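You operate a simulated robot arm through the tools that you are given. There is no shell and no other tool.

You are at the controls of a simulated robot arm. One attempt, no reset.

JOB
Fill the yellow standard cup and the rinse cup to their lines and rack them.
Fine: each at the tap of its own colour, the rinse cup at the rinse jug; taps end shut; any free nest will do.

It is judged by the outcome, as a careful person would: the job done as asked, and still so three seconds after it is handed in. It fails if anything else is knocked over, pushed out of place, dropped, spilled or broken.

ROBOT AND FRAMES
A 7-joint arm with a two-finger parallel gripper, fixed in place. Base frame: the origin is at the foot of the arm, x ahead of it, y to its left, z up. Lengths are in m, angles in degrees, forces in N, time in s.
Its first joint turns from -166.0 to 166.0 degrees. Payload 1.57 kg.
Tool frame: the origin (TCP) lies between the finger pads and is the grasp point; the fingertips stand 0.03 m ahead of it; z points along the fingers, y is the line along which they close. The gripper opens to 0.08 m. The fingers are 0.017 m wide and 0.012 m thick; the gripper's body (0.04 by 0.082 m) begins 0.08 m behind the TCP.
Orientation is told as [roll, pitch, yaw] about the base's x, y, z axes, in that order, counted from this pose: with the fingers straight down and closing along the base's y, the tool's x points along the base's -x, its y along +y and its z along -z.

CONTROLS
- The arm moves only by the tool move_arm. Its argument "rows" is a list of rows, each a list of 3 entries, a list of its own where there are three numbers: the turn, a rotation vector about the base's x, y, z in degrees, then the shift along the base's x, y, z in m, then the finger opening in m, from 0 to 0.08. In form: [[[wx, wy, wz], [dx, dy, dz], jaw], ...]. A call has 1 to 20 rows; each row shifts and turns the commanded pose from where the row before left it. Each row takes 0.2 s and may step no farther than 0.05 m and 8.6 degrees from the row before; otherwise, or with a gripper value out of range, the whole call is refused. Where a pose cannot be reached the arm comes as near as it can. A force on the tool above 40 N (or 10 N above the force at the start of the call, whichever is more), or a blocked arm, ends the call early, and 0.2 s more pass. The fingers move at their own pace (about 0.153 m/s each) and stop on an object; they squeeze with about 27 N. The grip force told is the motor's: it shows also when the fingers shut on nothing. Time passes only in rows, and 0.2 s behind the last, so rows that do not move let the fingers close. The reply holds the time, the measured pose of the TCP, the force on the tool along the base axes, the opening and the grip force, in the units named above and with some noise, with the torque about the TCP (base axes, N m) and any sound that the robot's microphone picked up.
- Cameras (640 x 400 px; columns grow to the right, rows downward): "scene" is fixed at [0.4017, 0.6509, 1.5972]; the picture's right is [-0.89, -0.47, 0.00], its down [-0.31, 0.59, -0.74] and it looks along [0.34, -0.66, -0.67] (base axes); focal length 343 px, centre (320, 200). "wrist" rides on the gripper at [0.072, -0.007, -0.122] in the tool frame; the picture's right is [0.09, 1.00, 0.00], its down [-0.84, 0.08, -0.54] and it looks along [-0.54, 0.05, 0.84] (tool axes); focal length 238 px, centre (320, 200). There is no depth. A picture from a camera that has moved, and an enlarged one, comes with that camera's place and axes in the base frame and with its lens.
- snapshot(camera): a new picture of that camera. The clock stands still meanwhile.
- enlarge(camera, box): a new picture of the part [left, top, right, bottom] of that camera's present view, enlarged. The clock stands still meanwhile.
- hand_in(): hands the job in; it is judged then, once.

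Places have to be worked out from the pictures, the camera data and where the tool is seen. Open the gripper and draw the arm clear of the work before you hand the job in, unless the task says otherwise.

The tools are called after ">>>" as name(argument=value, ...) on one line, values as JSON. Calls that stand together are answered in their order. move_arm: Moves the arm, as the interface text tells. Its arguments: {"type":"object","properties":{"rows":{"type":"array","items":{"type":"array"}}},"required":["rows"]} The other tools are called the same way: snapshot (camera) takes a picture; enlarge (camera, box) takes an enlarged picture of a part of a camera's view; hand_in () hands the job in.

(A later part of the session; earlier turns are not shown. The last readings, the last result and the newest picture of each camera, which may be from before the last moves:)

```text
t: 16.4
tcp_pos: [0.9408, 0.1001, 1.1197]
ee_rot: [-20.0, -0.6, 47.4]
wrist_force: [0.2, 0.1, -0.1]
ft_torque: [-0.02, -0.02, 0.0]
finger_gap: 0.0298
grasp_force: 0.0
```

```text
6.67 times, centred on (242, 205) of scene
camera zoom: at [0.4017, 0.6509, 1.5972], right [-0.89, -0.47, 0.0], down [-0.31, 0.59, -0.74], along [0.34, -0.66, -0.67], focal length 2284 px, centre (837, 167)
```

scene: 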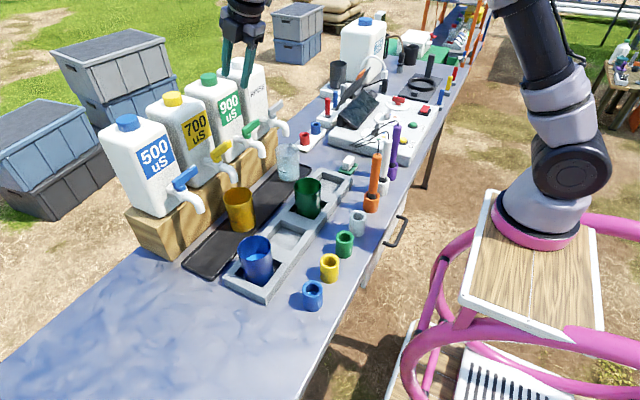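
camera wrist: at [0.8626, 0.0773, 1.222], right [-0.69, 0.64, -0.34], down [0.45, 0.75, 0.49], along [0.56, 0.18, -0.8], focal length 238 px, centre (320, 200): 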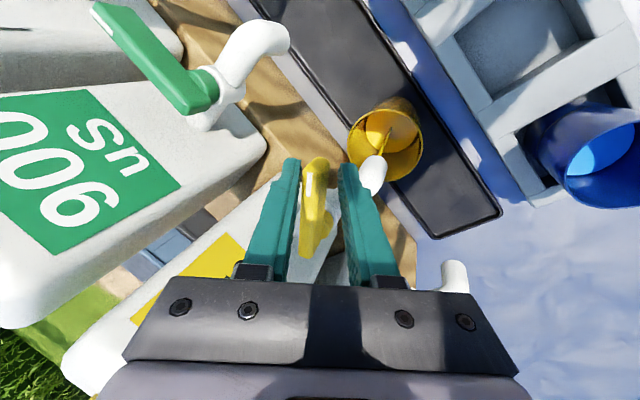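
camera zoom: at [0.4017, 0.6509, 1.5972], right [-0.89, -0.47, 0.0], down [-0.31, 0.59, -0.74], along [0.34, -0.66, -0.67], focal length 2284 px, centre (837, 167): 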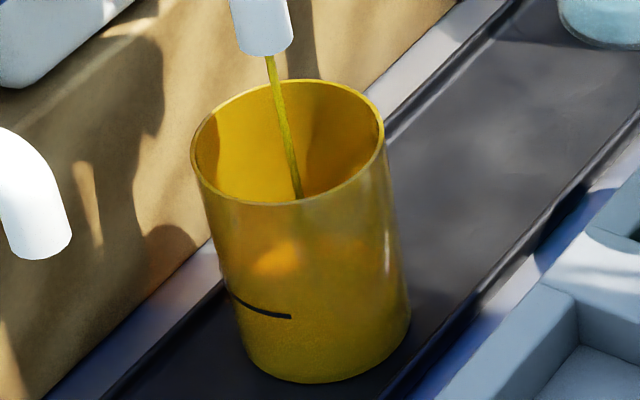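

Contact is released and the tap stays open at roughly 35–40°. I let 3 s pass and compare the level.

>>> move_arm(rows=[[[0, 0, 0], [0, 0, 0], 0.03], [[0, 0, 0], [0, 0, 0], 0.03], [[0, 0, 0], [0, 0, 0], 0.03], [[0, 0, 0], [0, 0, 0], 0.03], [[0, 0, 0], [0, 0, 0], 0.03], [[0, 0, 0], [0, 0, 0], 0.03], [[0, 0, 0], [0, 0, 0], 0.03], [[0, 0, 0], [0, 0, 0], 0.03], [[0, 0, 0], [0, 0, 0], 0.03], [[0, 0, 0], [0, 0, 0], 0.03], [[0, 0, 0], [0, 0, 0], 0.03], [[0, 0, 0], [0, 0, 0], 0.03], [[0, 0, 0], [0, 0, 0], 0.03], [[0, 0, 0], [0, 0, 0], 0.03]])

>>> enlarge(camera="wrist", box=[250, 80, 450, 260])

>>> enlarge(camera="scene", box=[220, 175, 265, 235])

```text
t: 19.4
tcp_pos: [0.9412, 0.0991, 1.1185]
ee_rot: [-20.0, -0.6, 47.1]
wrist_force: [-0.1, 0.5, 0.1]
ft_torque: [-0.01, 0.0, -0.01]
finger_gap: 0.0299
grasp_force: 0.0
```

```text
2.22 times, centred on (350, 170) of wrist
camera zoom: at [0.8666, 0.0698, 1.2345], right [-0.75, 0.57, -0.34], down [0.38, 0.79, 0.49], along [0.55, 0.24, -0.8], focal length 530 px, centre (253, 267)
```

zoom: 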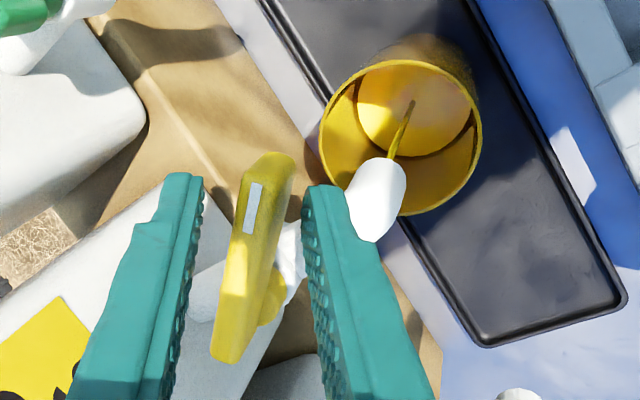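

```text
6.67 times, centred on (242, 205) of scene
camera zoom: at [0.4017, 0.6509, 1.5972], right [-0.89, -0.47, 0.0], down [-0.31, 0.59, -0.74], along [0.34, -0.66, -0.67], focal length 2284 px, centre (837, 167)
```

zoom: 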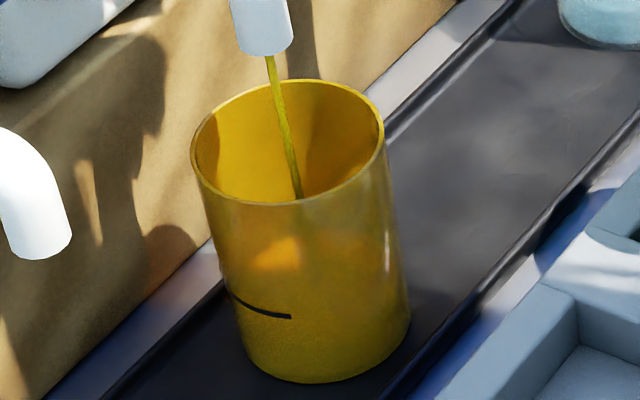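

The level rises only about 1 mm in 3 s. I open further by 16° (fingers now clear of the spout) while watching the force.

>>> move_arm(rows=[[[0, 0, -8], [-0.0034, 0.0058, 0], 0.03], [[0, 0, -8], [-0.0025, 0.0061, 0], 0.03], [[0, 0, 0], [0, 0, 0], 0.03]])

>>> enlarge(camera="wrist", box=[250, 80, 450, 260])

>>> enlarge(camera="scene", box=[200, 130, 270, 230])

```text
t: 20.2
tcp_pos: [0.9367, 0.1109, 1.1185]
ee_rot: [-20.0, -0.4, 31.1]
wrist_force: [1.2, -0.4, 1.0]
ft_torque: [0.0, -0.01, 0.0]
finger_gap: 0.0301
grasp_force: 0.1
```

```text
2.22 times, centred on (350, 170) of wrist
camera zoom: at [0.8566, 0.1042, 1.2343], right [-0.56, 0.76, -0.34], down [0.58, 0.65, 0.49], along [0.59, 0.08, -0.8], focal length 530 px, centre (253, 267)
```

zoom: 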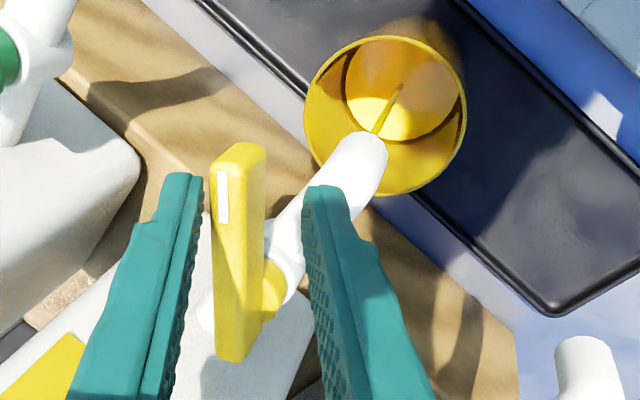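

```text
4.00 times, centred on (235, 180) of scene
camera zoom: at [0.4017, 0.6509, 1.5972], right [-0.89, -0.47, 0.0], down [-0.31, 0.59, -0.74], along [0.34, -0.66, -0.67], focal length 1370 px, centre (660, 280)
```

zoom: 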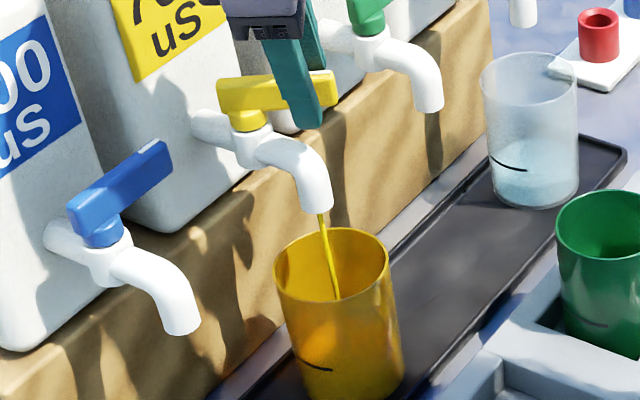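

No contact forces; the lever now sits next to the back finger. I continue swinging 16° more.

>>> move_arm(rows=[[[0, 0, -8], [-0.0018, 0.0063, 0], 0.03], [[0, 0, -8], [-0.0008, 0.0064, 0], 0.03], [[0, 0, 0], [0, 0, 0], 0.03]])

>>> enlarge(camera="wrist", box=[250, 80, 450, 260])

>>> enlarge(camera="scene", box=[200, 130, 270, 230])

```text
t: 21.0
tcp_pos: [0.935, 0.1235, 1.118]
ee_rot: [-20.0, -0.4, 15.0]
wrist_force: [0.0, -0.3, -0.5]
ft_torque: [-0.01, 0.01, -0.01]
finger_gap: 0.03
grasp_force: 0.1
```

```text
2.22 times, centred on (350, 170) of wrist
camera zoom: at [0.8557, 0.1393, 1.2339], right [-0.33, 0.88, -0.34], down [0.74, 0.47, 0.49], along [0.59, -0.09, -0.8], focal length 530 px, centre (253, 267)
```

zoom: 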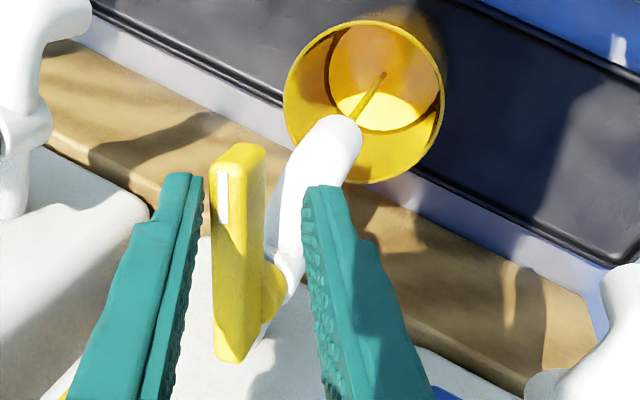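

```text
4.00 times, centred on (235, 180) of scene
camera zoom: at [0.4017, 0.6509, 1.5972], right [-0.89, -0.47, 0.0], down [-0.31, 0.59, -0.74], along [0.34, -0.66, -0.67], focal length 1370 px, centre (660, 280)
```

zoom: 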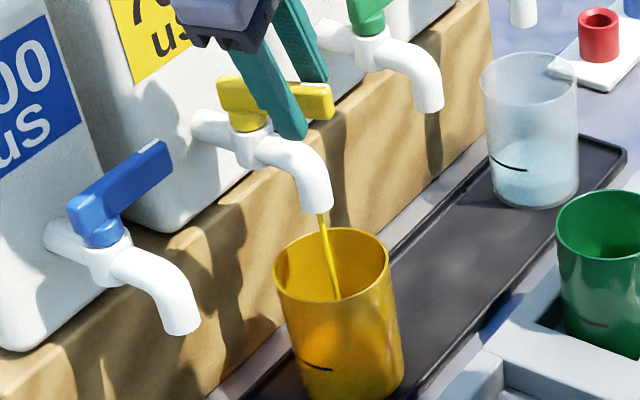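

The lever follows (about 65–70° open). I hold for 2 s and compare the level.

>>> move_arm(rows=[[[0, 0, 0], [0, 0, 0], 0.03], [[0, 0, 0], [0, 0, 0], 0.03], [[0, 0, 0], [0, 0, 0], 0.03], [[0, 0, 0], [0, 0, 0], 0.03], [[0, 0, 0], [0, 0, 0], 0.03], [[0, 0, 0], [0, 0, 0], 0.03], [[0, 0, 0], [0, 0, 0], 0.03], [[0, 0, 0], [0, 0, 0], 0.03], [[0, 0, 0], [0, 0, 0], 0.03]])

>>> enlarge(camera="wrist", box=[250, 80, 450, 260])

>>> enlarge(camera="scene", box=[220, 175, 265, 235])

```text
t: 23.0
tcp_pos: [0.9344, 0.1236, 1.1178]
ee_rot: [-20.0, -0.4, 15.2]
wrist_force: [-0.1, 0.4, 0.8]
ft_torque: [-0.01, -0.01, 0.0]
finger_gap: 0.03
grasp_force: 0.0
```

```text
2.22 times, centred on (350, 170) of wrist
camera zoom: at [0.8558, 0.1391, 1.234], right [-0.33, 0.88, -0.34], down [0.74, 0.47, 0.49], along [0.59, -0.09, -0.8], focal length 530 px, centre (253, 267)
```

zoom: 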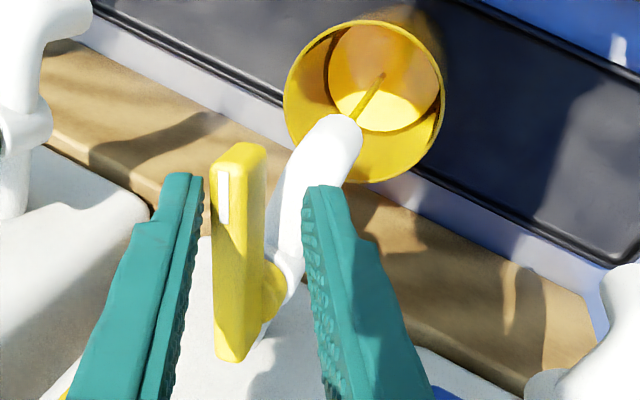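

```text
6.67 times, centred on (242, 205) of scene
camera zoom: at [0.4017, 0.6509, 1.5972], right [-0.89, -0.47, 0.0], down [-0.31, 0.59, -0.74], along [0.34, -0.66, -0.67], focal length 2284 px, centre (837, 167)
```

zoom: 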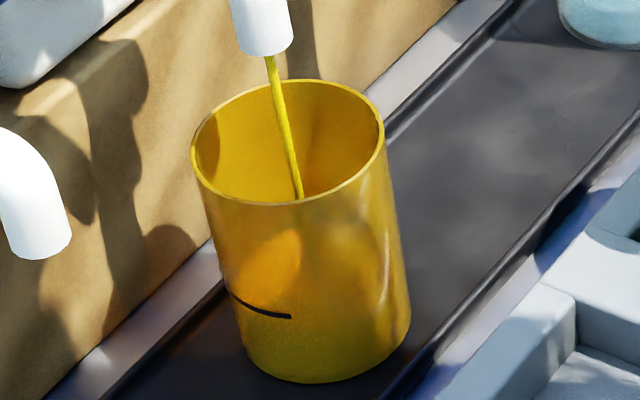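

Changes per 2 s are about a pixel at this zoom. I take a higher zoom as a reference and then wait 4 s.

>>> enlarge(camera="wrist", box=[360, 80, 430, 140])

>>> move_arm(rows=[[[0, 0, 0], [0, 0, 0], 0.03], [[0, 0, 0], [0, 0, 0], 0.03], [[0, 0, 0], [0, 0, 0], 0.03], [[0, 0, 0], [0, 0, 0], 0.03], [[0, 0, 0], [0, 0, 0], 0.03], [[0, 0, 0], [0, 0, 0], 0.03], [[0, 0, 0], [0, 0, 0], 0.03], [[0, 0, 0], [0, 0, 0], 0.03], [[0, 0, 0], [0, 0, 0], 0.03], [[0, 0, 0], [0, 0, 0], 0.03], [[0, 0, 0], [0, 0, 0], 0.03], [[0, 0, 0], [0, 0, 0], 0.03], [[0, 0, 0], [0, 0, 0], 0.03], [[0, 0, 0], [0, 0, 0], 0.03], [[0, 0, 0], [0, 0, 0], 0.03], [[0, 0, 0], [0, 0, 0], 0.03], [[0, 0, 0], [0, 0, 0], 0.03], [[0, 0, 0], [0, 0, 0], 0.03], [[0, 0, 0], [0, 0, 0], 0.03]])

>>> enlarge(camera="wrist", box=[360, 80, 430, 140])

```text
6.67 times, centred on (395, 110) of wrist
camera zoom: at [0.8558, 0.1391, 1.234], right [-0.33, 0.88, -0.34], down [0.74, 0.47, 0.49], along [0.59, -0.09, -0.8], focal length 1589 px, centre (-180, 800)
```

zoom: 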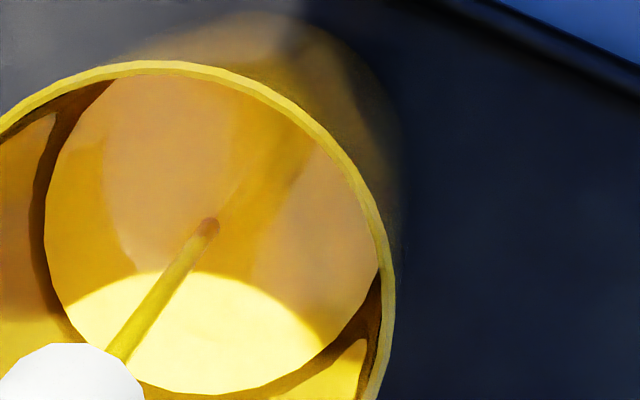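

```text
t: 27.0
tcp_pos: [0.9342, 0.1222, 1.1164]
ee_rot: [-20.0, -0.4, 15.2]
wrist_force: [-0.4, 0.1, 0.1]
ft_torque: [0.0, 0.0, 0.0]
finger_gap: 0.0299
grasp_force: 0.1
```

```text
6.67 times, centred on (395, 110) of wrist
camera zoom: at [0.8558, 0.1391, 1.234], right [-0.33, 0.88, -0.34], down [0.74, 0.47, 0.49], along [0.59, -0.09, -0.8], focal length 1589 px, centre (-180, 800)
```

zoom: 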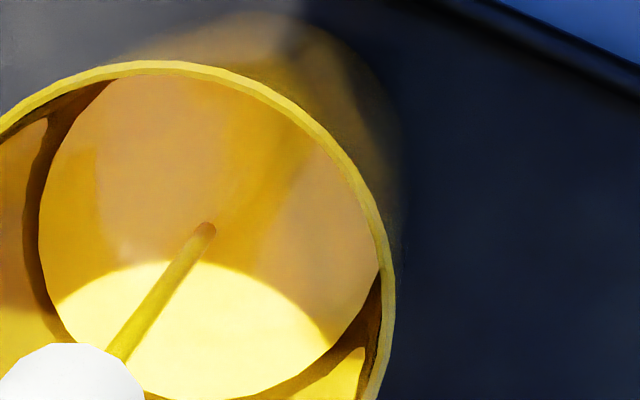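

The level rises ≈1.3 mm/s at this opening. While the clock stands still, I check the already racked blue and green cups as references for how a cup filled to its line looks.

>>> enlarge(camera="scene", box=[230, 230, 280, 290])

>>> enlarge(camera="scene", box=[285, 172, 330, 222])

>>> enlarge(camera="scene", box=[220, 182, 264, 237])

```text
6.67 times, centred on (255, 260) of scene
camera zoom: at [0.4017, 0.6509, 1.5972], right [-0.89, -0.47, 0.0], down [-0.31, 0.59, -0.74], along [0.34, -0.66, -0.67], focal length 2284 px, centre (753, -200)
```

zoom: 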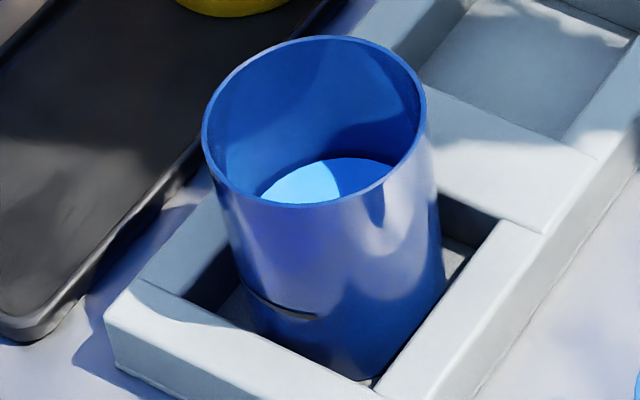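

```text
8.00 times, centred on (308, 197) of scene
camera zoom: at [0.4017, 0.6509, 1.5972], right [-0.89, -0.47, 0.0], down [-0.31, 0.59, -0.74], along [0.34, -0.66, -0.67], focal length 2741 px, centre (420, 224)
```

zoom: 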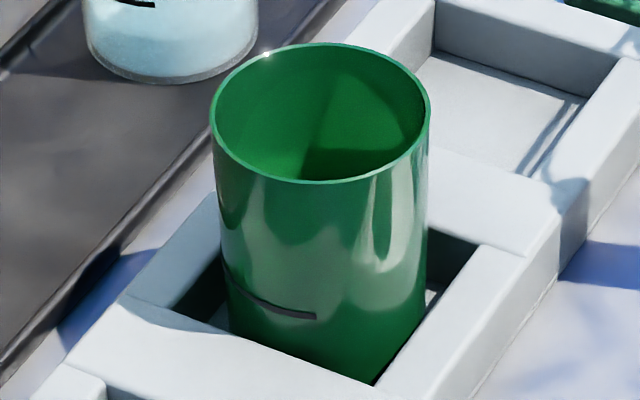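

```text
7.27 times, centred on (242, 210) of scene
camera zoom: at [0.4017, 0.6509, 1.5972], right [-0.89, -0.47, 0.0], down [-0.31, 0.59, -0.74], along [0.34, -0.66, -0.67], focal length 2492 px, centre (887, 131)
```

zoom: 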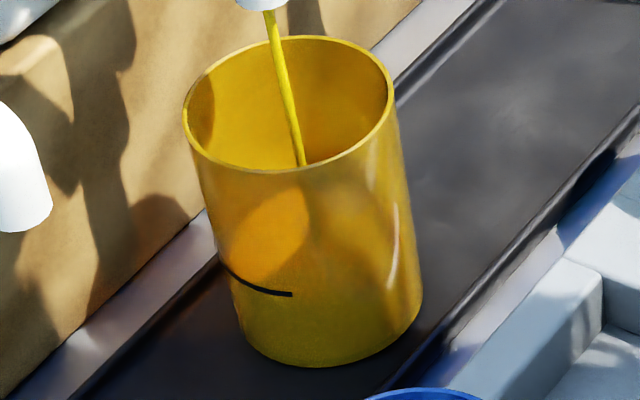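

By rim-based geometry the line lies ≈0.061 m below the rim (z≈0.907) and the level is ≈0.894 now. I let ~4 s more pass and check again.

>>> move_arm(rows=[[[0, 0, 0], [0, 0, 0], 0.03], [[0, 0, 0], [0, 0, 0], 0.03], [[0, 0, 0], [0, 0, 0], 0.03], [[0, 0, 0], [0, 0, 0], 0.03], [[0, 0, 0], [0, 0, 0], 0.03], [[0, 0, 0], [0, 0, 0], 0.03], [[0, 0, 0], [0, 0, 0], 0.03], [[0, 0, 0], [0, 0, 0], 0.03], [[0, 0, 0], [0, 0, 0], 0.03], [[0, 0, 0], [0, 0, 0], 0.03], [[0, 0, 0], [0, 0, 0], 0.03], [[0, 0, 0], [0, 0, 0], 0.03], [[0, 0, 0], [0, 0, 0], 0.03], [[0, 0, 0], [0, 0, 0], 0.03], [[0, 0, 0], [0, 0, 0], 0.03], [[0, 0, 0], [0, 0, 0], 0.03], [[0, 0, 0], [0, 0, 0], 0.03], [[0, 0, 0], [0, 0, 0], 0.03], [[0, 0, 0], [0, 0, 0], 0.03]])

>>> enlarge(camera="wrist", box=[340, 80, 420, 150])

>>> enlarge(camera="scene", box=[220, 182, 264, 237])

```text
t: 31.0
tcp_pos: [0.9344, 0.1246, 1.1181]
ee_rot: [-19.9, -0.3, 15.2]
wrist_force: [0.7, 0.2, -0.5]
ft_torque: [0.01, -0.01, -0.03]
finger_gap: 0.03
grasp_force: 0.0
```

```text
5.71 times, centred on (380, 115) of wrist
camera zoom: at [0.8558, 0.1391, 1.234], right [-0.33, 0.88, -0.34], down [0.74, 0.47, 0.49], along [0.59, -0.09, -0.8], focal length 1362 px, centre (-23, 686)
```

zoom: 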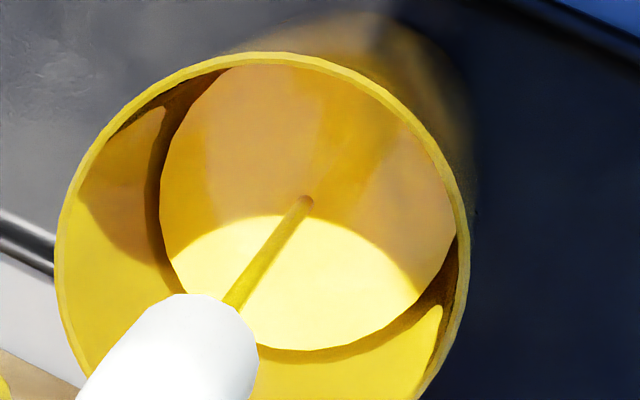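

```text
7.27 times, centred on (242, 210) of scene
camera zoom: at [0.4017, 0.6509, 1.5972], right [-0.89, -0.47, 0.0], down [-0.31, 0.59, -0.74], along [0.34, -0.66, -0.67], focal length 2492 px, centre (887, 131)
```

zoom: 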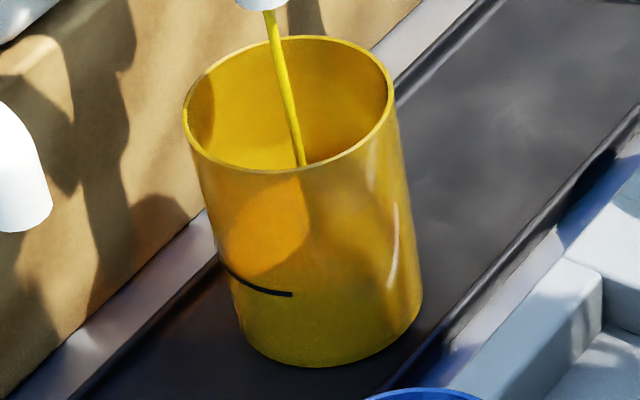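

Level ≈0.899, rising about 1.3 mm/s; I wait ~3 s more and recheck.

>>> move_arm(rows=[[[0, 0, 0], [0, 0, 0], 0.03], [[0, 0, 0], [0, 0, 0], 0.03], [[0, 0, 0], [0, 0, 0], 0.03], [[0, 0, 0], [0, 0, 0], 0.03], [[0, 0, 0], [0, 0, 0], 0.03], [[0, 0, 0], [0, 0, 0], 0.03], [[0, 0, 0], [0, 0, 0], 0.03], [[0, 0, 0], [0, 0, 0], 0.03], [[0, 0, 0], [0, 0, 0], 0.03], [[0, 0, 0], [0, 0, 0], 0.03], [[0, 0, 0], [0, 0, 0], 0.03], [[0, 0, 0], [0, 0, 0], 0.03], [[0, 0, 0], [0, 0, 0], 0.03], [[0, 0, 0], [0, 0, 0], 0.03]])

>>> enlarge(camera="wrist", box=[340, 80, 420, 150])

>>> enlarge(camera="scene", box=[220, 182, 264, 237])

```text
t: 34.0
tcp_pos: [0.9355, 0.1235, 1.1182]
ee_rot: [-20.0, -0.5, 15.3]
wrist_force: [-0.5, -0.5, -0.5]
ft_torque: [0.01, 0.03, 0.0]
finger_gap: 0.0299
grasp_force: 0.1
```

```text
5.71 times, centred on (380, 115) of wrist
camera zoom: at [0.8558, 0.1391, 1.2339], right [-0.33, 0.88, -0.34], down [0.74, 0.47, 0.49], along [0.59, -0.09, -0.8], focal length 1362 px, centre (-23, 686)
```

zoom: 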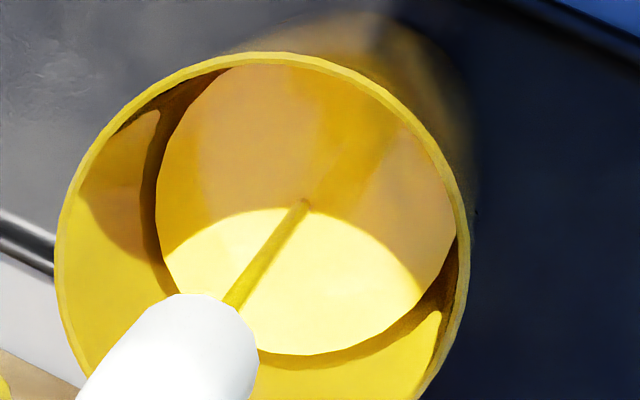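

```text
7.27 times, centred on (242, 210) of scene
camera zoom: at [0.4017, 0.6509, 1.5972], right [-0.89, -0.47, 0.0], down [-0.31, 0.59, -0.74], along [0.34, -0.66, -0.67], focal length 2492 px, centre (887, 131)
```

zoom: 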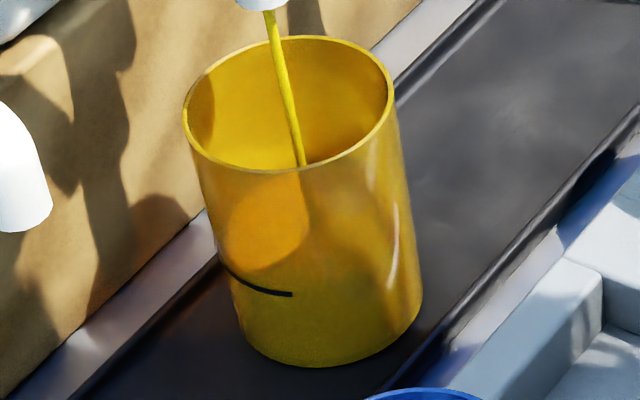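

Level ≈0.903. I wait ~1.2 s more and look for the surface's back edge just coming into view in the scene picture (which happens at about line height).

>>> move_arm(rows=[[[0, 0, 0], [0, 0, 0], 0.03], [[0, 0, 0], [0, 0, 0], 0.03], [[0, 0, 0], [0, 0, 0], 0.03], [[0, 0, 0], [0, 0, 0], 0.03], [[0, 0, 0], [0, 0, 0], 0.03]])

>>> enlarge(camera="wrist", box=[340, 80, 420, 150])

>>> enlarge(camera="scene", box=[228, 185, 258, 215])

```text
t: 35.2
tcp_pos: [0.9354, 0.1226, 1.1187]
ee_rot: [-20.0, -0.4, 15.2]
wrist_force: [0.2, -0.8, -0.6]
ft_torque: [0.0, 0.05, -0.01]
finger_gap: 0.03
grasp_force: 0.1
```

```text
5.71 times, centred on (380, 115) of wrist
camera zoom: at [0.8558, 0.1391, 1.2339], right [-0.33, 0.88, -0.34], down [0.74, 0.47, 0.49], along [0.59, -0.09, -0.8], focal length 1362 px, centre (-23, 686)
```

zoom: 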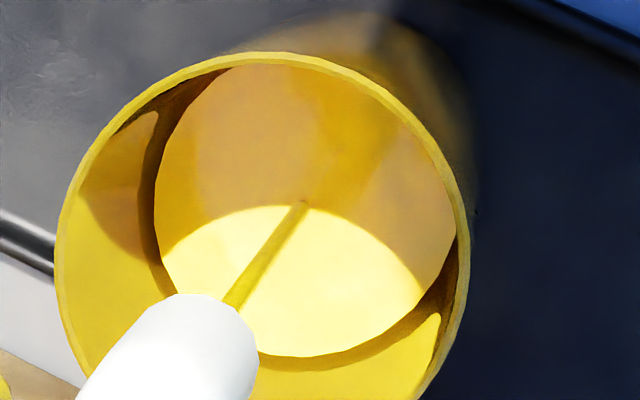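

```text
13.33 times, centred on (243, 200) of scene
camera zoom: at [0.4017, 0.6509, 1.5972], right [-0.89, -0.47, 0.0], down [-0.31, 0.59, -0.74], along [0.34, -0.66, -0.67], focal length 4568 px, centre (1347, 200)
```

zoom: 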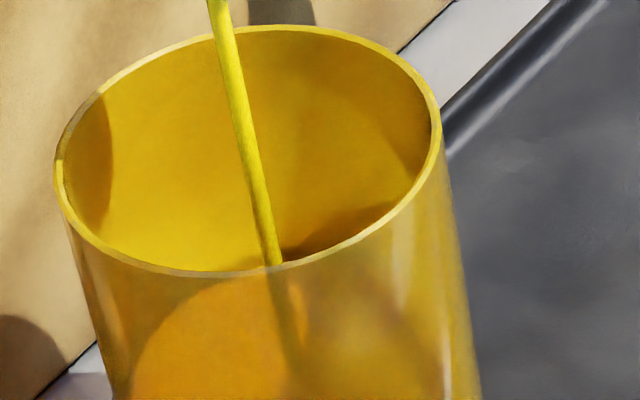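

The surface is within ~2–3 mm of the line. I now shut the tap in one smooth motion: brief hold, narrow the gap around the lever, and swing it back to closed (this adds ~1–1.5 mm while closing).

>>> move_arm(rows=[[[0, 0, 0], [0, 0, 0], 0.03], [[0, 0, 0], [0, 0, 0], 0.03], [[0, 0, 8], [0.0026, -0.0104, 0], 0.016], [[0, 0, 8], [0.0023, -0.0058, 0], 0.016], [[0, 0, 8], [0.0031, -0.0055, 0], 0.016], [[0, 0, 8], [0.0037, -0.005, 0], 0.016], [[0, 0, 8], [0.0045, -0.0044, 0], 0.016], [[0, 0, 8], [0.0051, -0.0038, 0], 0.016], [[0, 0, 8], [0.0054, -0.003, 0], 0.016], [[0, 0, 8], [0.006, -0.0022, 0], 0.016], [[0, 0, 8], [0.0061, -0.0014, 0], 0.016], [[0, 0, 6], [0.0046, -0.0004, 0], 0.016]])

>>> snapshot(camera="wrist")

>>> enlarge(camera="scene", box=[195, 125, 275, 225])

```text
t: 37.8
tcp_pos: [0.9771, 0.0819, 1.1194]
ee_rot: [-20.1, -0.5, 93.3]
wrist_force: [-18.5, -3.0, 7.7]
ft_torque: [-0.19, 0.57, -0.14]
finger_gap: 0.028
grasp_force: 6.9
```

```text
taken
camera wrist: at [0.9465, 0.0071, 1.2358], right [-0.93, -0.14, -0.34], down [-0.31, 0.82, 0.49], along [0.21, 0.56, -0.8], focal length 238 px, centre (320, 200)
```

wrist: 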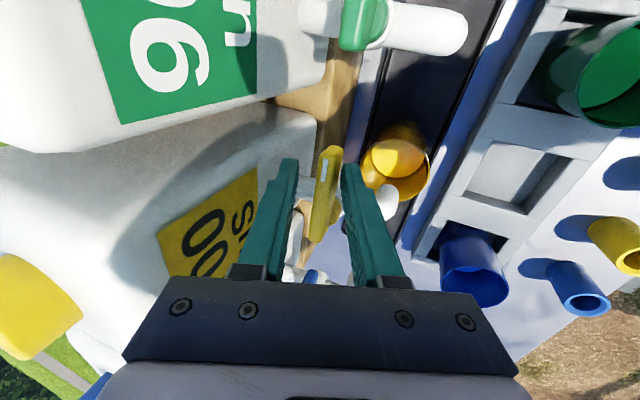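

```text
4.00 times, centred on (235, 175) of scene
camera zoom: at [0.4017, 0.6509, 1.5972], right [-0.89, -0.47, 0.0], down [-0.31, 0.59, -0.74], along [0.34, -0.66, -0.67], focal length 1370 px, centre (660, 300)
```

zoom: 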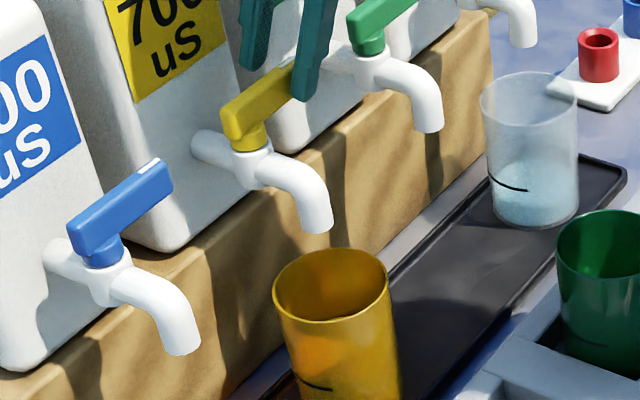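

The stream has stopped and the 18 N reaction shows the lever is against its shut stop. I release, lift clear, and check the tap and the level.

>>> move_arm(rows=[[[0, 0, 0], [-0.002, 0, 0], 0.03], [[0, 0, 0], [-0.003, 0, 0], 0.035], [[0, 0, 0], [0, 0, 0.03], 0.04], [[0, 0, 0], [0, 0, 0.03], 0.04], [[0, 0, 0], [0, 0, 0], 0.04]])

>>> snapshot(camera="wrist")

>>> enlarge(camera="scene", box=[190, 110, 290, 190])

>>> enlarge(camera="scene", box=[228, 185, 258, 215])

```text
t: 39.0
tcp_pos: [0.972, 0.0825, 1.1781]
ee_rot: [-20.1, -0.5, 93.2]
wrist_force: [-0.2, 0.2, 0.5]
ft_torque: [-0.01, 0.04, -0.01]
finger_gap: 0.0397
grasp_force: 0.0
```

```text
taken
camera wrist: at [0.9417, 0.008, 1.2935], right [-0.93, -0.14, -0.34], down [-0.3, 0.82, 0.49], along [0.21, 0.56, -0.8], focal length 238 px, centre (320, 200)
```

wrist: 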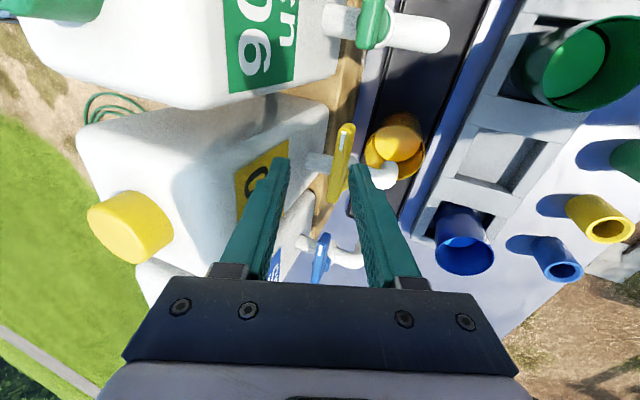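

```text
5.00 times, centred on (240, 150) of scene
camera zoom: at [0.4017, 0.6509, 1.5972], right [-0.89, -0.47, 0.0], down [-0.31, 0.59, -0.74], along [0.34, -0.66, -0.67], focal length 1713 px, centre (720, 450)
```

zoom: 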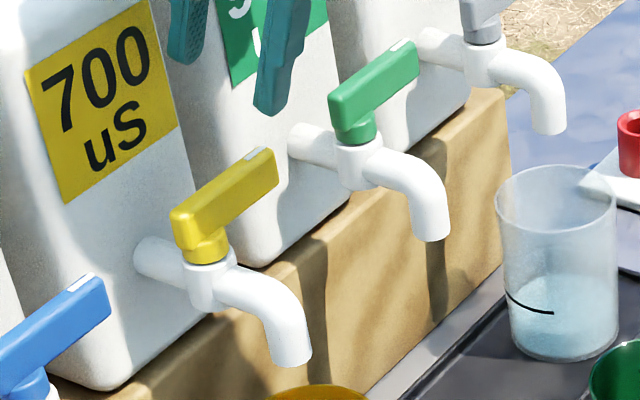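

```text
13.33 times, centred on (243, 200) of scene
camera zoom: at [0.4017, 0.6509, 1.5972], right [-0.89, -0.47, 0.0], down [-0.31, 0.59, -0.74], along [0.34, -0.66, -0.67], focal length 4568 px, centre (1347, 200)
```

zoom: 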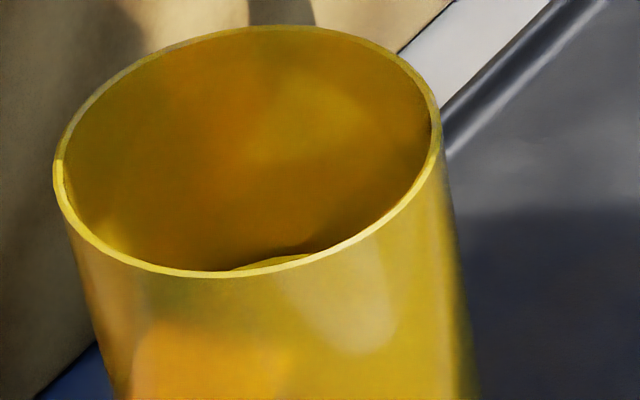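

The yellow lever is back in its original shut position, and a sliver of the surface now shows in the scene view: level ≈0.0615 m below the rim, line ≈0.061–0.062 — at the line. Next I travel to above the rinse tap's lever.

>>> move_arm(rows=[[[0, 0, -3.2], [-0.03, 0, 0.03], 0.04], [[0, 0, 0], [0, -0.05, 0], 0.04], [[0, 0, 0], [0, -0.05, 0], 0.04], [[0, 0, 0], [0, -0.05, 0], 0.04], [[0, 0, 0], [0, -0.05, 0], 0.04], [[0, 0, 0], [0, -0.05, 0], 0.04], [[0, 0, 0], [0.0, -0.015, 0], 0.04], [[0, 0, 0], [0, 0, 0], 0.04]])

>>> snapshot(camera="wrist")

>>> snapshot(camera="scene")

```text
t: 40.8
tcp_pos: [0.942, -0.1833, 1.2084]
ee_rot: [-20.0, -0.5, 90.0]
wrist_force: [0.2, -0.4, -0.8]
ft_torque: [0.0, 0.04, 0.03]
finger_gap: 0.0403
grasp_force: 0.1
```

```text
taken
camera wrist: at [0.9077, -0.2546, 1.3231], right [-0.94, -0.09, -0.34], down [-0.26, 0.83, 0.49], along [0.24, 0.55, -0.8], focal length 238 px, centre (320, 200)
```

wrist: 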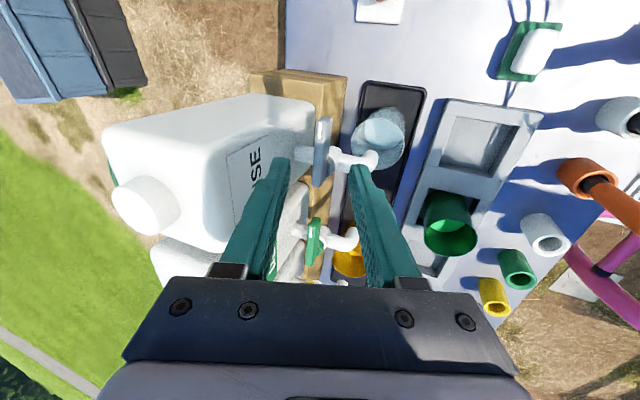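

```text
taken
```

scene: 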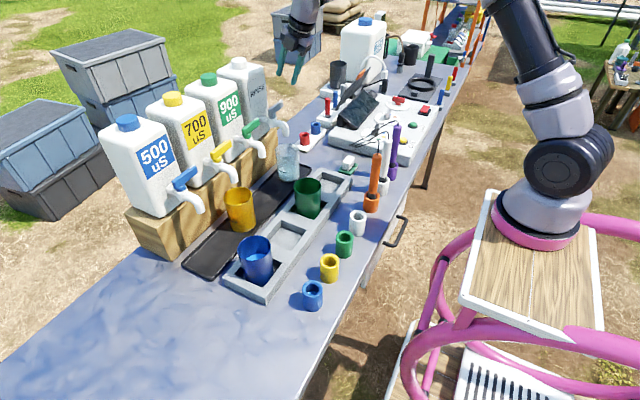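

Now I measure the rinse lever and cup from this view.

>>> enlarge(camera="wrist", box=[290, 90, 420, 200])

>>> enlarge(camera="scene", box=[260, 90, 320, 190])

```text
3.64 times, centred on (355, 145) of wrist
camera zoom: at [0.9077, -0.2546, 1.3231], right [-0.94, -0.09, -0.34], down [-0.26, 0.83, 0.49], along [0.24, 0.55, -0.8], focal length 867 px, centre (193, 400)
```

zoom: 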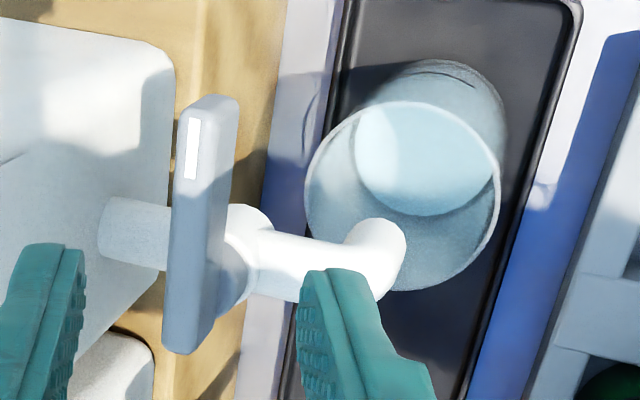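

```text
4.00 times, centred on (290, 140) of scene
camera zoom: at [0.4017, 0.6509, 1.5972], right [-0.89, -0.47, 0.0], down [-0.31, 0.59, -0.74], along [0.34, -0.66, -0.67], focal length 1370 px, centre (440, 440)
```

zoom: 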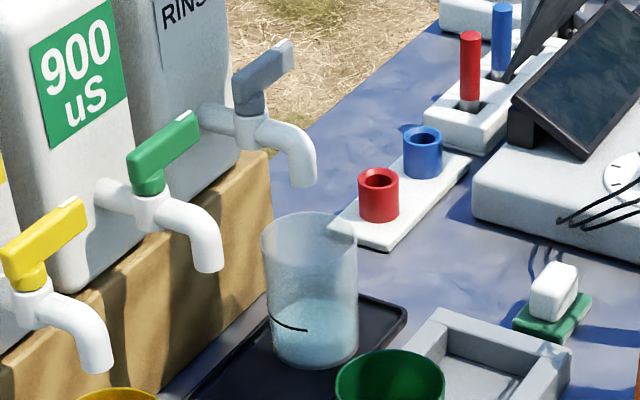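

The rinse lever sits at x≈0.975–0.985, tip y≈−0.197, hub y≈−0.136 — same geometry as yellow, shifted by −0.2625. I straddle it at TCP ≈ (0.9705, −0.181, 1.117).

>>> move_arm(rows=[[[0, 0, 0], [0.0285, 0.0023, -0.03], 0.04], [[0, 0, 0], [0, 0, -0.031], 0.04], [[0, 0, 0], [0, 0, -0.03], 0.04], [[0, 0, 0], [0, 0, 0], 0.03]])

>>> enlarge(camera="wrist", box=[250, 80, 450, 260])

>>> enlarge(camera="scene", box=[250, 60, 330, 190])

```text
t: 41.8
tcp_pos: [0.9716, -0.1808, 1.1163]
ee_rot: [-20.0, -0.5, 90.0]
wrist_force: [0.4, 0.8, -0.9]
ft_torque: [-0.01, -0.03, 0.02]
finger_gap: 0.0299
grasp_force: 0.0
```

```text
2.22 times, centred on (350, 170) of wrist
camera zoom: at [0.9368, -0.2533, 1.2316], right [-0.94, -0.09, -0.34], down [-0.26, 0.83, 0.49], along [0.24, 0.55, -0.8], focal length 530 px, centre (253, 267)
```

zoom: 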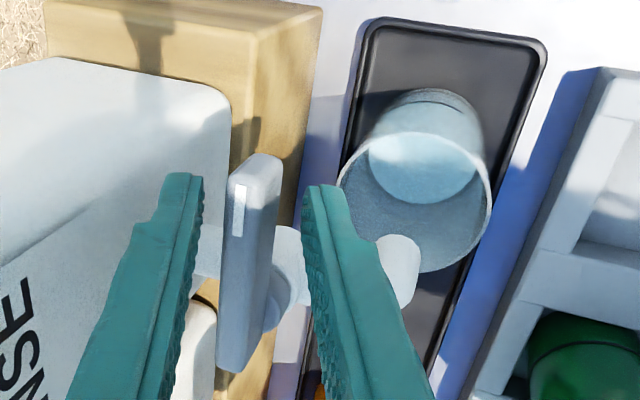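

```text
3.08 times, centred on (290, 125) of scene
camera zoom: at [0.4017, 0.6509, 1.5972], right [-0.89, -0.47, 0.0], down [-0.31, 0.59, -0.74], along [0.34, -0.66, -0.67], focal length 1054 px, centre (412, 431)
```

zoom: 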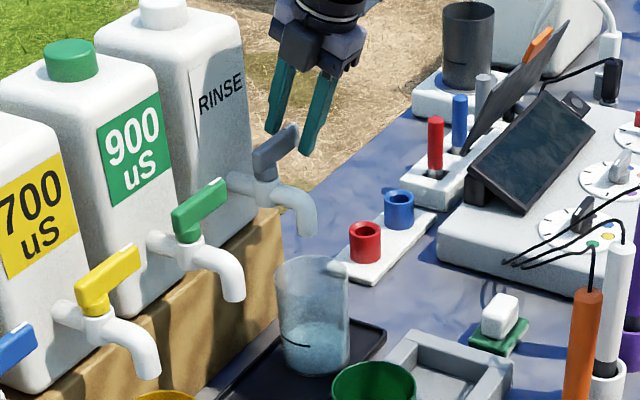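

The lever is nicely between the fingers. I swing it open in the same way as the yellow one (≈72° tool swing).

>>> move_arm(rows=[[[0, 0, -8], [-0.0061, 0.0018, 0], 0.03], [[0, 0, -8], [-0.0058, 0.0027, 0], 0.03], [[0, 0, -8], [-0.0053, 0.0034, 0], 0.03], [[0, 0, -8], [-0.0049, 0.0042, 0], 0.03], [[0, 0, -8], [-0.0042, 0.0047, 0], 0.03], [[0, 0, -8], [-0.0035, 0.0053, 0], 0.03], [[0, 0, -8], [-0.0027, 0.0058, 0], 0.03], [[0, 0, -8], [-0.0019, 0.0061, 0], 0.03], [[0, 0, -8], [-0.001, 0.0062, 0], 0.03]])

>>> snapshot(camera="wrist")

>>> enlarge(camera="scene", box=[250, 100, 330, 200])

>>> enlarge(camera="scene", box=[270, 140, 310, 185])

```text
t: 43.8
tcp_pos: [0.9352, -0.1392, 1.1166]
ee_rot: [-20.1, -0.5, 17.9]
wrist_force: [-0.6, -0.7, 0.2]
ft_torque: [0.01, -0.01, 0.04]
finger_gap: 0.03
grasp_force: 0.1
```

```text
taken
camera wrist: at [0.8553, -0.1286, 1.2332], right [-0.37, 0.86, -0.34], down [0.71, 0.5, 0.49], along [0.59, -0.06, -0.8], focal length 238 px, centre (320, 200)
```

wrist: 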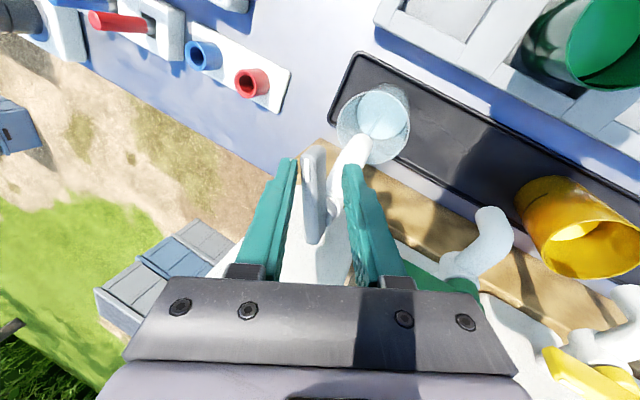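

```text
4.00 times, centred on (290, 150) of scene
camera zoom: at [0.4017, 0.6509, 1.5972], right [-0.89, -0.47, 0.0], down [-0.31, 0.59, -0.74], along [0.34, -0.66, -0.67], focal length 1370 px, centre (440, 400)
```

zoom: 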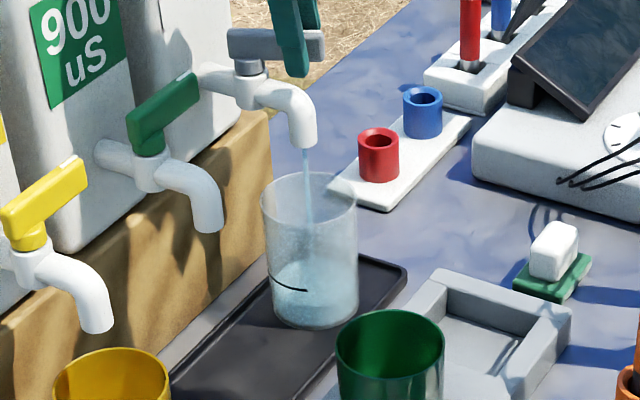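

```text
8.89 times, centred on (290, 162) of scene
camera zoom: at [0.4017, 0.6509, 1.5972], right [-0.89, -0.47, 0.0], down [-0.31, 0.59, -0.74], along [0.34, -0.66, -0.67], focal length 3045 px, centre (587, 533)
```

zoom: 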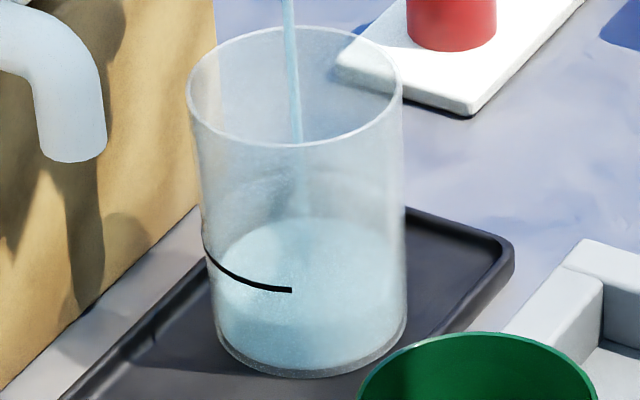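

Rinse water runs into the clear cup; the surface's back edge is at y≈218 px and should reach ≈171 px at line height (≈22 mm to go). I wait 4 s to measure the rate.

>>> move_arm(rows=[[[0, 0, 0], [0, 0, 0], 0.03], [[0, 0, 0], [0, 0, 0], 0.03], [[0, 0, 0], [0, 0, 0], 0.03], [[0, 0, 0], [0, 0, 0], 0.03], [[0, 0, 0], [0, 0, 0], 0.03], [[0, 0, 0], [0, 0, 0], 0.03], [[0, 0, 0], [0, 0, 0], 0.03], [[0, 0, 0], [0, 0, 0], 0.03], [[0, 0, 0], [0, 0, 0], 0.03], [[0, 0, 0], [0, 0, 0], 0.03], [[0, 0, 0], [0, 0, 0], 0.03], [[0, 0, 0], [0, 0, 0], 0.03], [[0, 0, 0], [0, 0, 0], 0.03], [[0, 0, 0], [0, 0, 0], 0.03], [[0, 0, 0], [0, 0, 0], 0.03], [[0, 0, 0], [0, 0, 0], 0.03], [[0, 0, 0], [0, 0, 0], 0.03], [[0, 0, 0], [0, 0, 0], 0.03], [[0, 0, 0], [0, 0, 0], 0.03]])

>>> enlarge(camera="scene", box=[270, 140, 310, 185])

>>> enlarge(camera="wrist", box=[330, 70, 420, 170])

```text
t: 47.8
tcp_pos: [0.936, -0.1406, 1.1172]
ee_rot: [-20.0, -0.6, 18.0]
wrist_force: [0.1, 0.0, 0.0]
ft_torque: [-0.01, -0.02, 0.03]
finger_gap: 0.0301
grasp_force: 0.1
```

```text
8.89 times, centred on (290, 162) of scene
camera zoom: at [0.4017, 0.6509, 1.5972], right [-0.89, -0.47, 0.0], down [-0.31, 0.59, -0.74], along [0.34, -0.66, -0.67], focal length 3045 px, centre (587, 533)
```

zoom: 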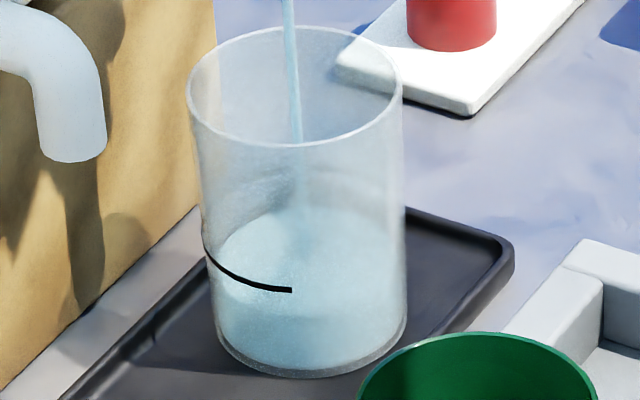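

```text
4.00 times, centred on (375, 120) of wrist
camera zoom: at [0.8555, -0.1285, 1.2332], right [-0.37, 0.86, -0.34], down [0.71, 0.5, 0.49], along [0.59, -0.06, -0.8], focal length 953 px, centre (100, 520)
```

zoom: 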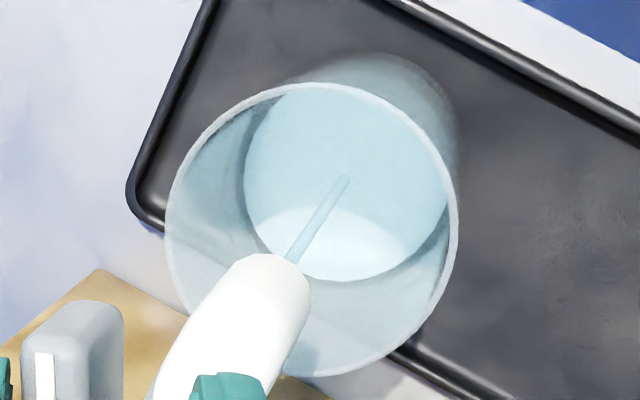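

Rate ≈1.2 mm/s with ≈18 mm to go. I wait 8 s in two calls and re-measure.

>>> move_arm(rows=[[[0, 0, 0], [0, 0, 0], 0.03], [[0, 0, 0], [0, 0, 0], 0.03], [[0, 0, 0], [0, 0, 0], 0.03], [[0, 0, 0], [0, 0, 0], 0.03], [[0, 0, 0], [0, 0, 0], 0.03], [[0, 0, 0], [0, 0, 0], 0.03], [[0, 0, 0], [0, 0, 0], 0.03], [[0, 0, 0], [0, 0, 0], 0.03], [[0, 0, 0], [0, 0, 0], 0.03], [[0, 0, 0], [0, 0, 0], 0.03], [[0, 0, 0], [0, 0, 0], 0.03], [[0, 0, 0], [0, 0, 0], 0.03], [[0, 0, 0], [0, 0, 0], 0.03], [[0, 0, 0], [0, 0, 0], 0.03], [[0, 0, 0], [0, 0, 0], 0.03], [[0, 0, 0], [0, 0, 0], 0.03], [[0, 0, 0], [0, 0, 0], 0.03], [[0, 0, 0], [0, 0, 0], 0.03], [[0, 0, 0], [0, 0, 0], 0.03]])

>>> enlarge(camera="scene", box=[270, 140, 310, 185])

>>> enlarge(camera="scene", box=[275, 155, 300, 185])

```text
t: 51.8
tcp_pos: [0.9342, -0.1398, 1.1179]
ee_rot: [-20.0, -0.5, 18.0]
wrist_force: [0.2, 1.2, -0.1]
ft_torque: [-0.02, -0.03, -0.01]
finger_gap: 0.0303
grasp_force: 0.0
```

```text
8.89 times, centred on (290, 162) of scene
camera zoom: at [0.4017, 0.6509, 1.5972], right [-0.89, -0.47, 0.0], down [-0.31, 0.59, -0.74], along [0.34, -0.66, -0.67], focal length 3045 px, centre (587, 533)
```

zoom: 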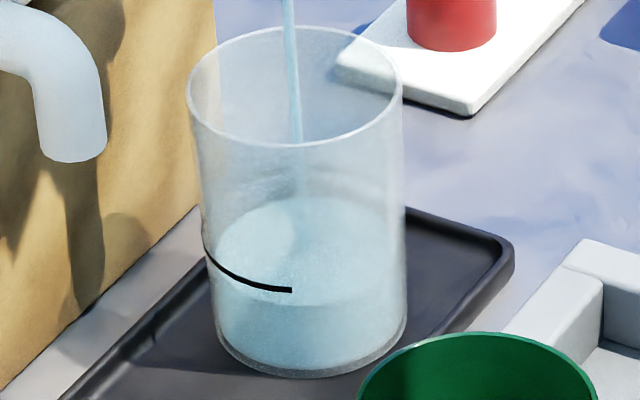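

```text
13.33 times, centred on (288, 170) of scene
camera zoom: at [0.4017, 0.6509, 1.5972], right [-0.89, -0.47, 0.0], down [-0.31, 0.59, -0.74], along [0.34, -0.66, -0.67], focal length 4568 px, centre (753, 600)
```

zoom: 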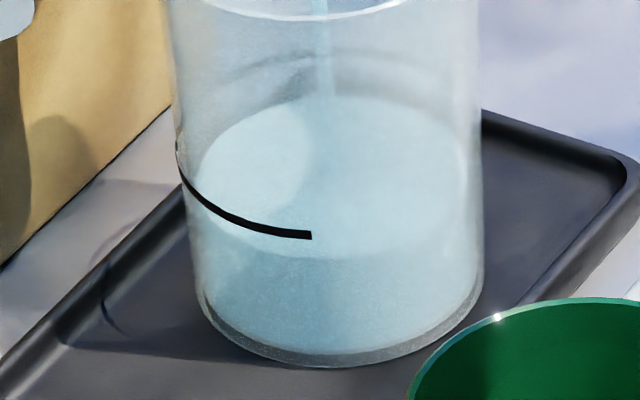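

The surface ellipse is clear now: about 8–11 mm below the line. I wait 4 s more and compare directly again.

>>> move_arm(rows=[[[0, 0, 0], [0, 0, 0], 0.03], [[0, 0, 0], [0, 0, 0], 0.03], [[0, 0, 0], [0, 0, 0], 0.03], [[0, 0, 0], [0, 0, 0], 0.03], [[0, 0, 0], [0, 0, 0], 0.03], [[0, 0, 0], [0, 0, 0], 0.03], [[0, 0, 0], [0, 0, 0], 0.03], [[0, 0, 0], [0, 0, 0], 0.03], [[0, 0, 0], [0, 0, 0], 0.03], [[0, 0, 0], [0, 0, 0], 0.03], [[0, 0, 0], [0, 0, 0], 0.03], [[0, 0, 0], [0, 0, 0], 0.03], [[0, 0, 0], [0, 0, 0], 0.03], [[0, 0, 0], [0, 0, 0], 0.03], [[0, 0, 0], [0, 0, 0], 0.03], [[0, 0, 0], [0, 0, 0], 0.03], [[0, 0, 0], [0, 0, 0], 0.03], [[0, 0, 0], [0, 0, 0], 0.03], [[0, 0, 0], [0, 0, 0], 0.03]])

>>> enlarge(camera="scene", box=[275, 155, 300, 185])

>>> enlarge(camera="scene", box=[275, 140, 300, 170])

```text
t: 55.8
tcp_pos: [0.9354, -0.1411, 1.1185]
ee_rot: [-20.0, -0.5, 18.0]
wrist_force: [0.4, -0.7, 0.8]
ft_torque: [0.0, 0.03, -0.03]
finger_gap: 0.0302
grasp_force: 0.0
```

```text
13.33 times, centred on (288, 170) of scene
camera zoom: at [0.4017, 0.6509, 1.5972], right [-0.89, -0.47, 0.0], down [-0.31, 0.59, -0.74], along [0.34, -0.66, -0.67], focal length 4568 px, centre (753, 600)
```

zoom: 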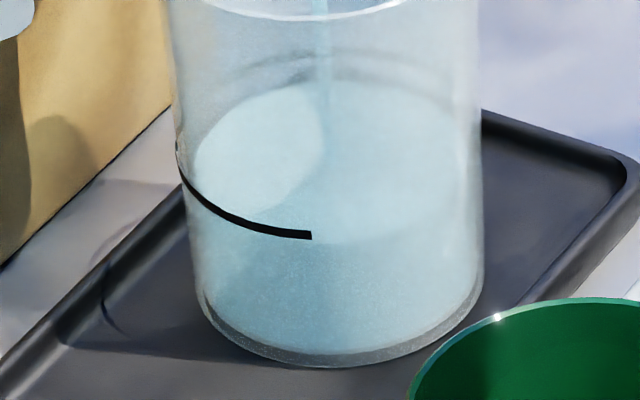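

```text
13.33 times, centred on (288, 155) of scene
camera zoom: at [0.4017, 0.6509, 1.5972], right [-0.89, -0.47, 0.0], down [-0.31, 0.59, -0.74], along [0.34, -0.66, -0.67], focal length 4568 px, centre (753, 800)
```

zoom: 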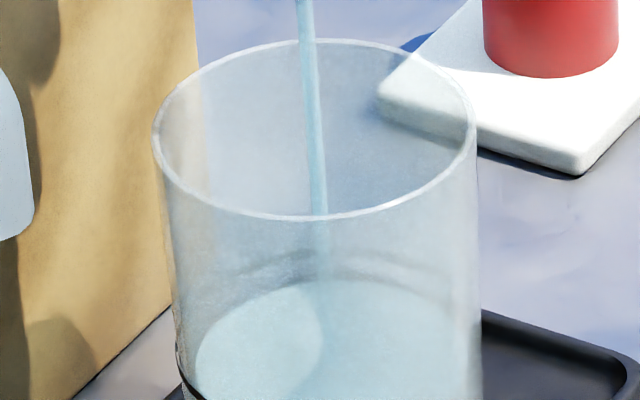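

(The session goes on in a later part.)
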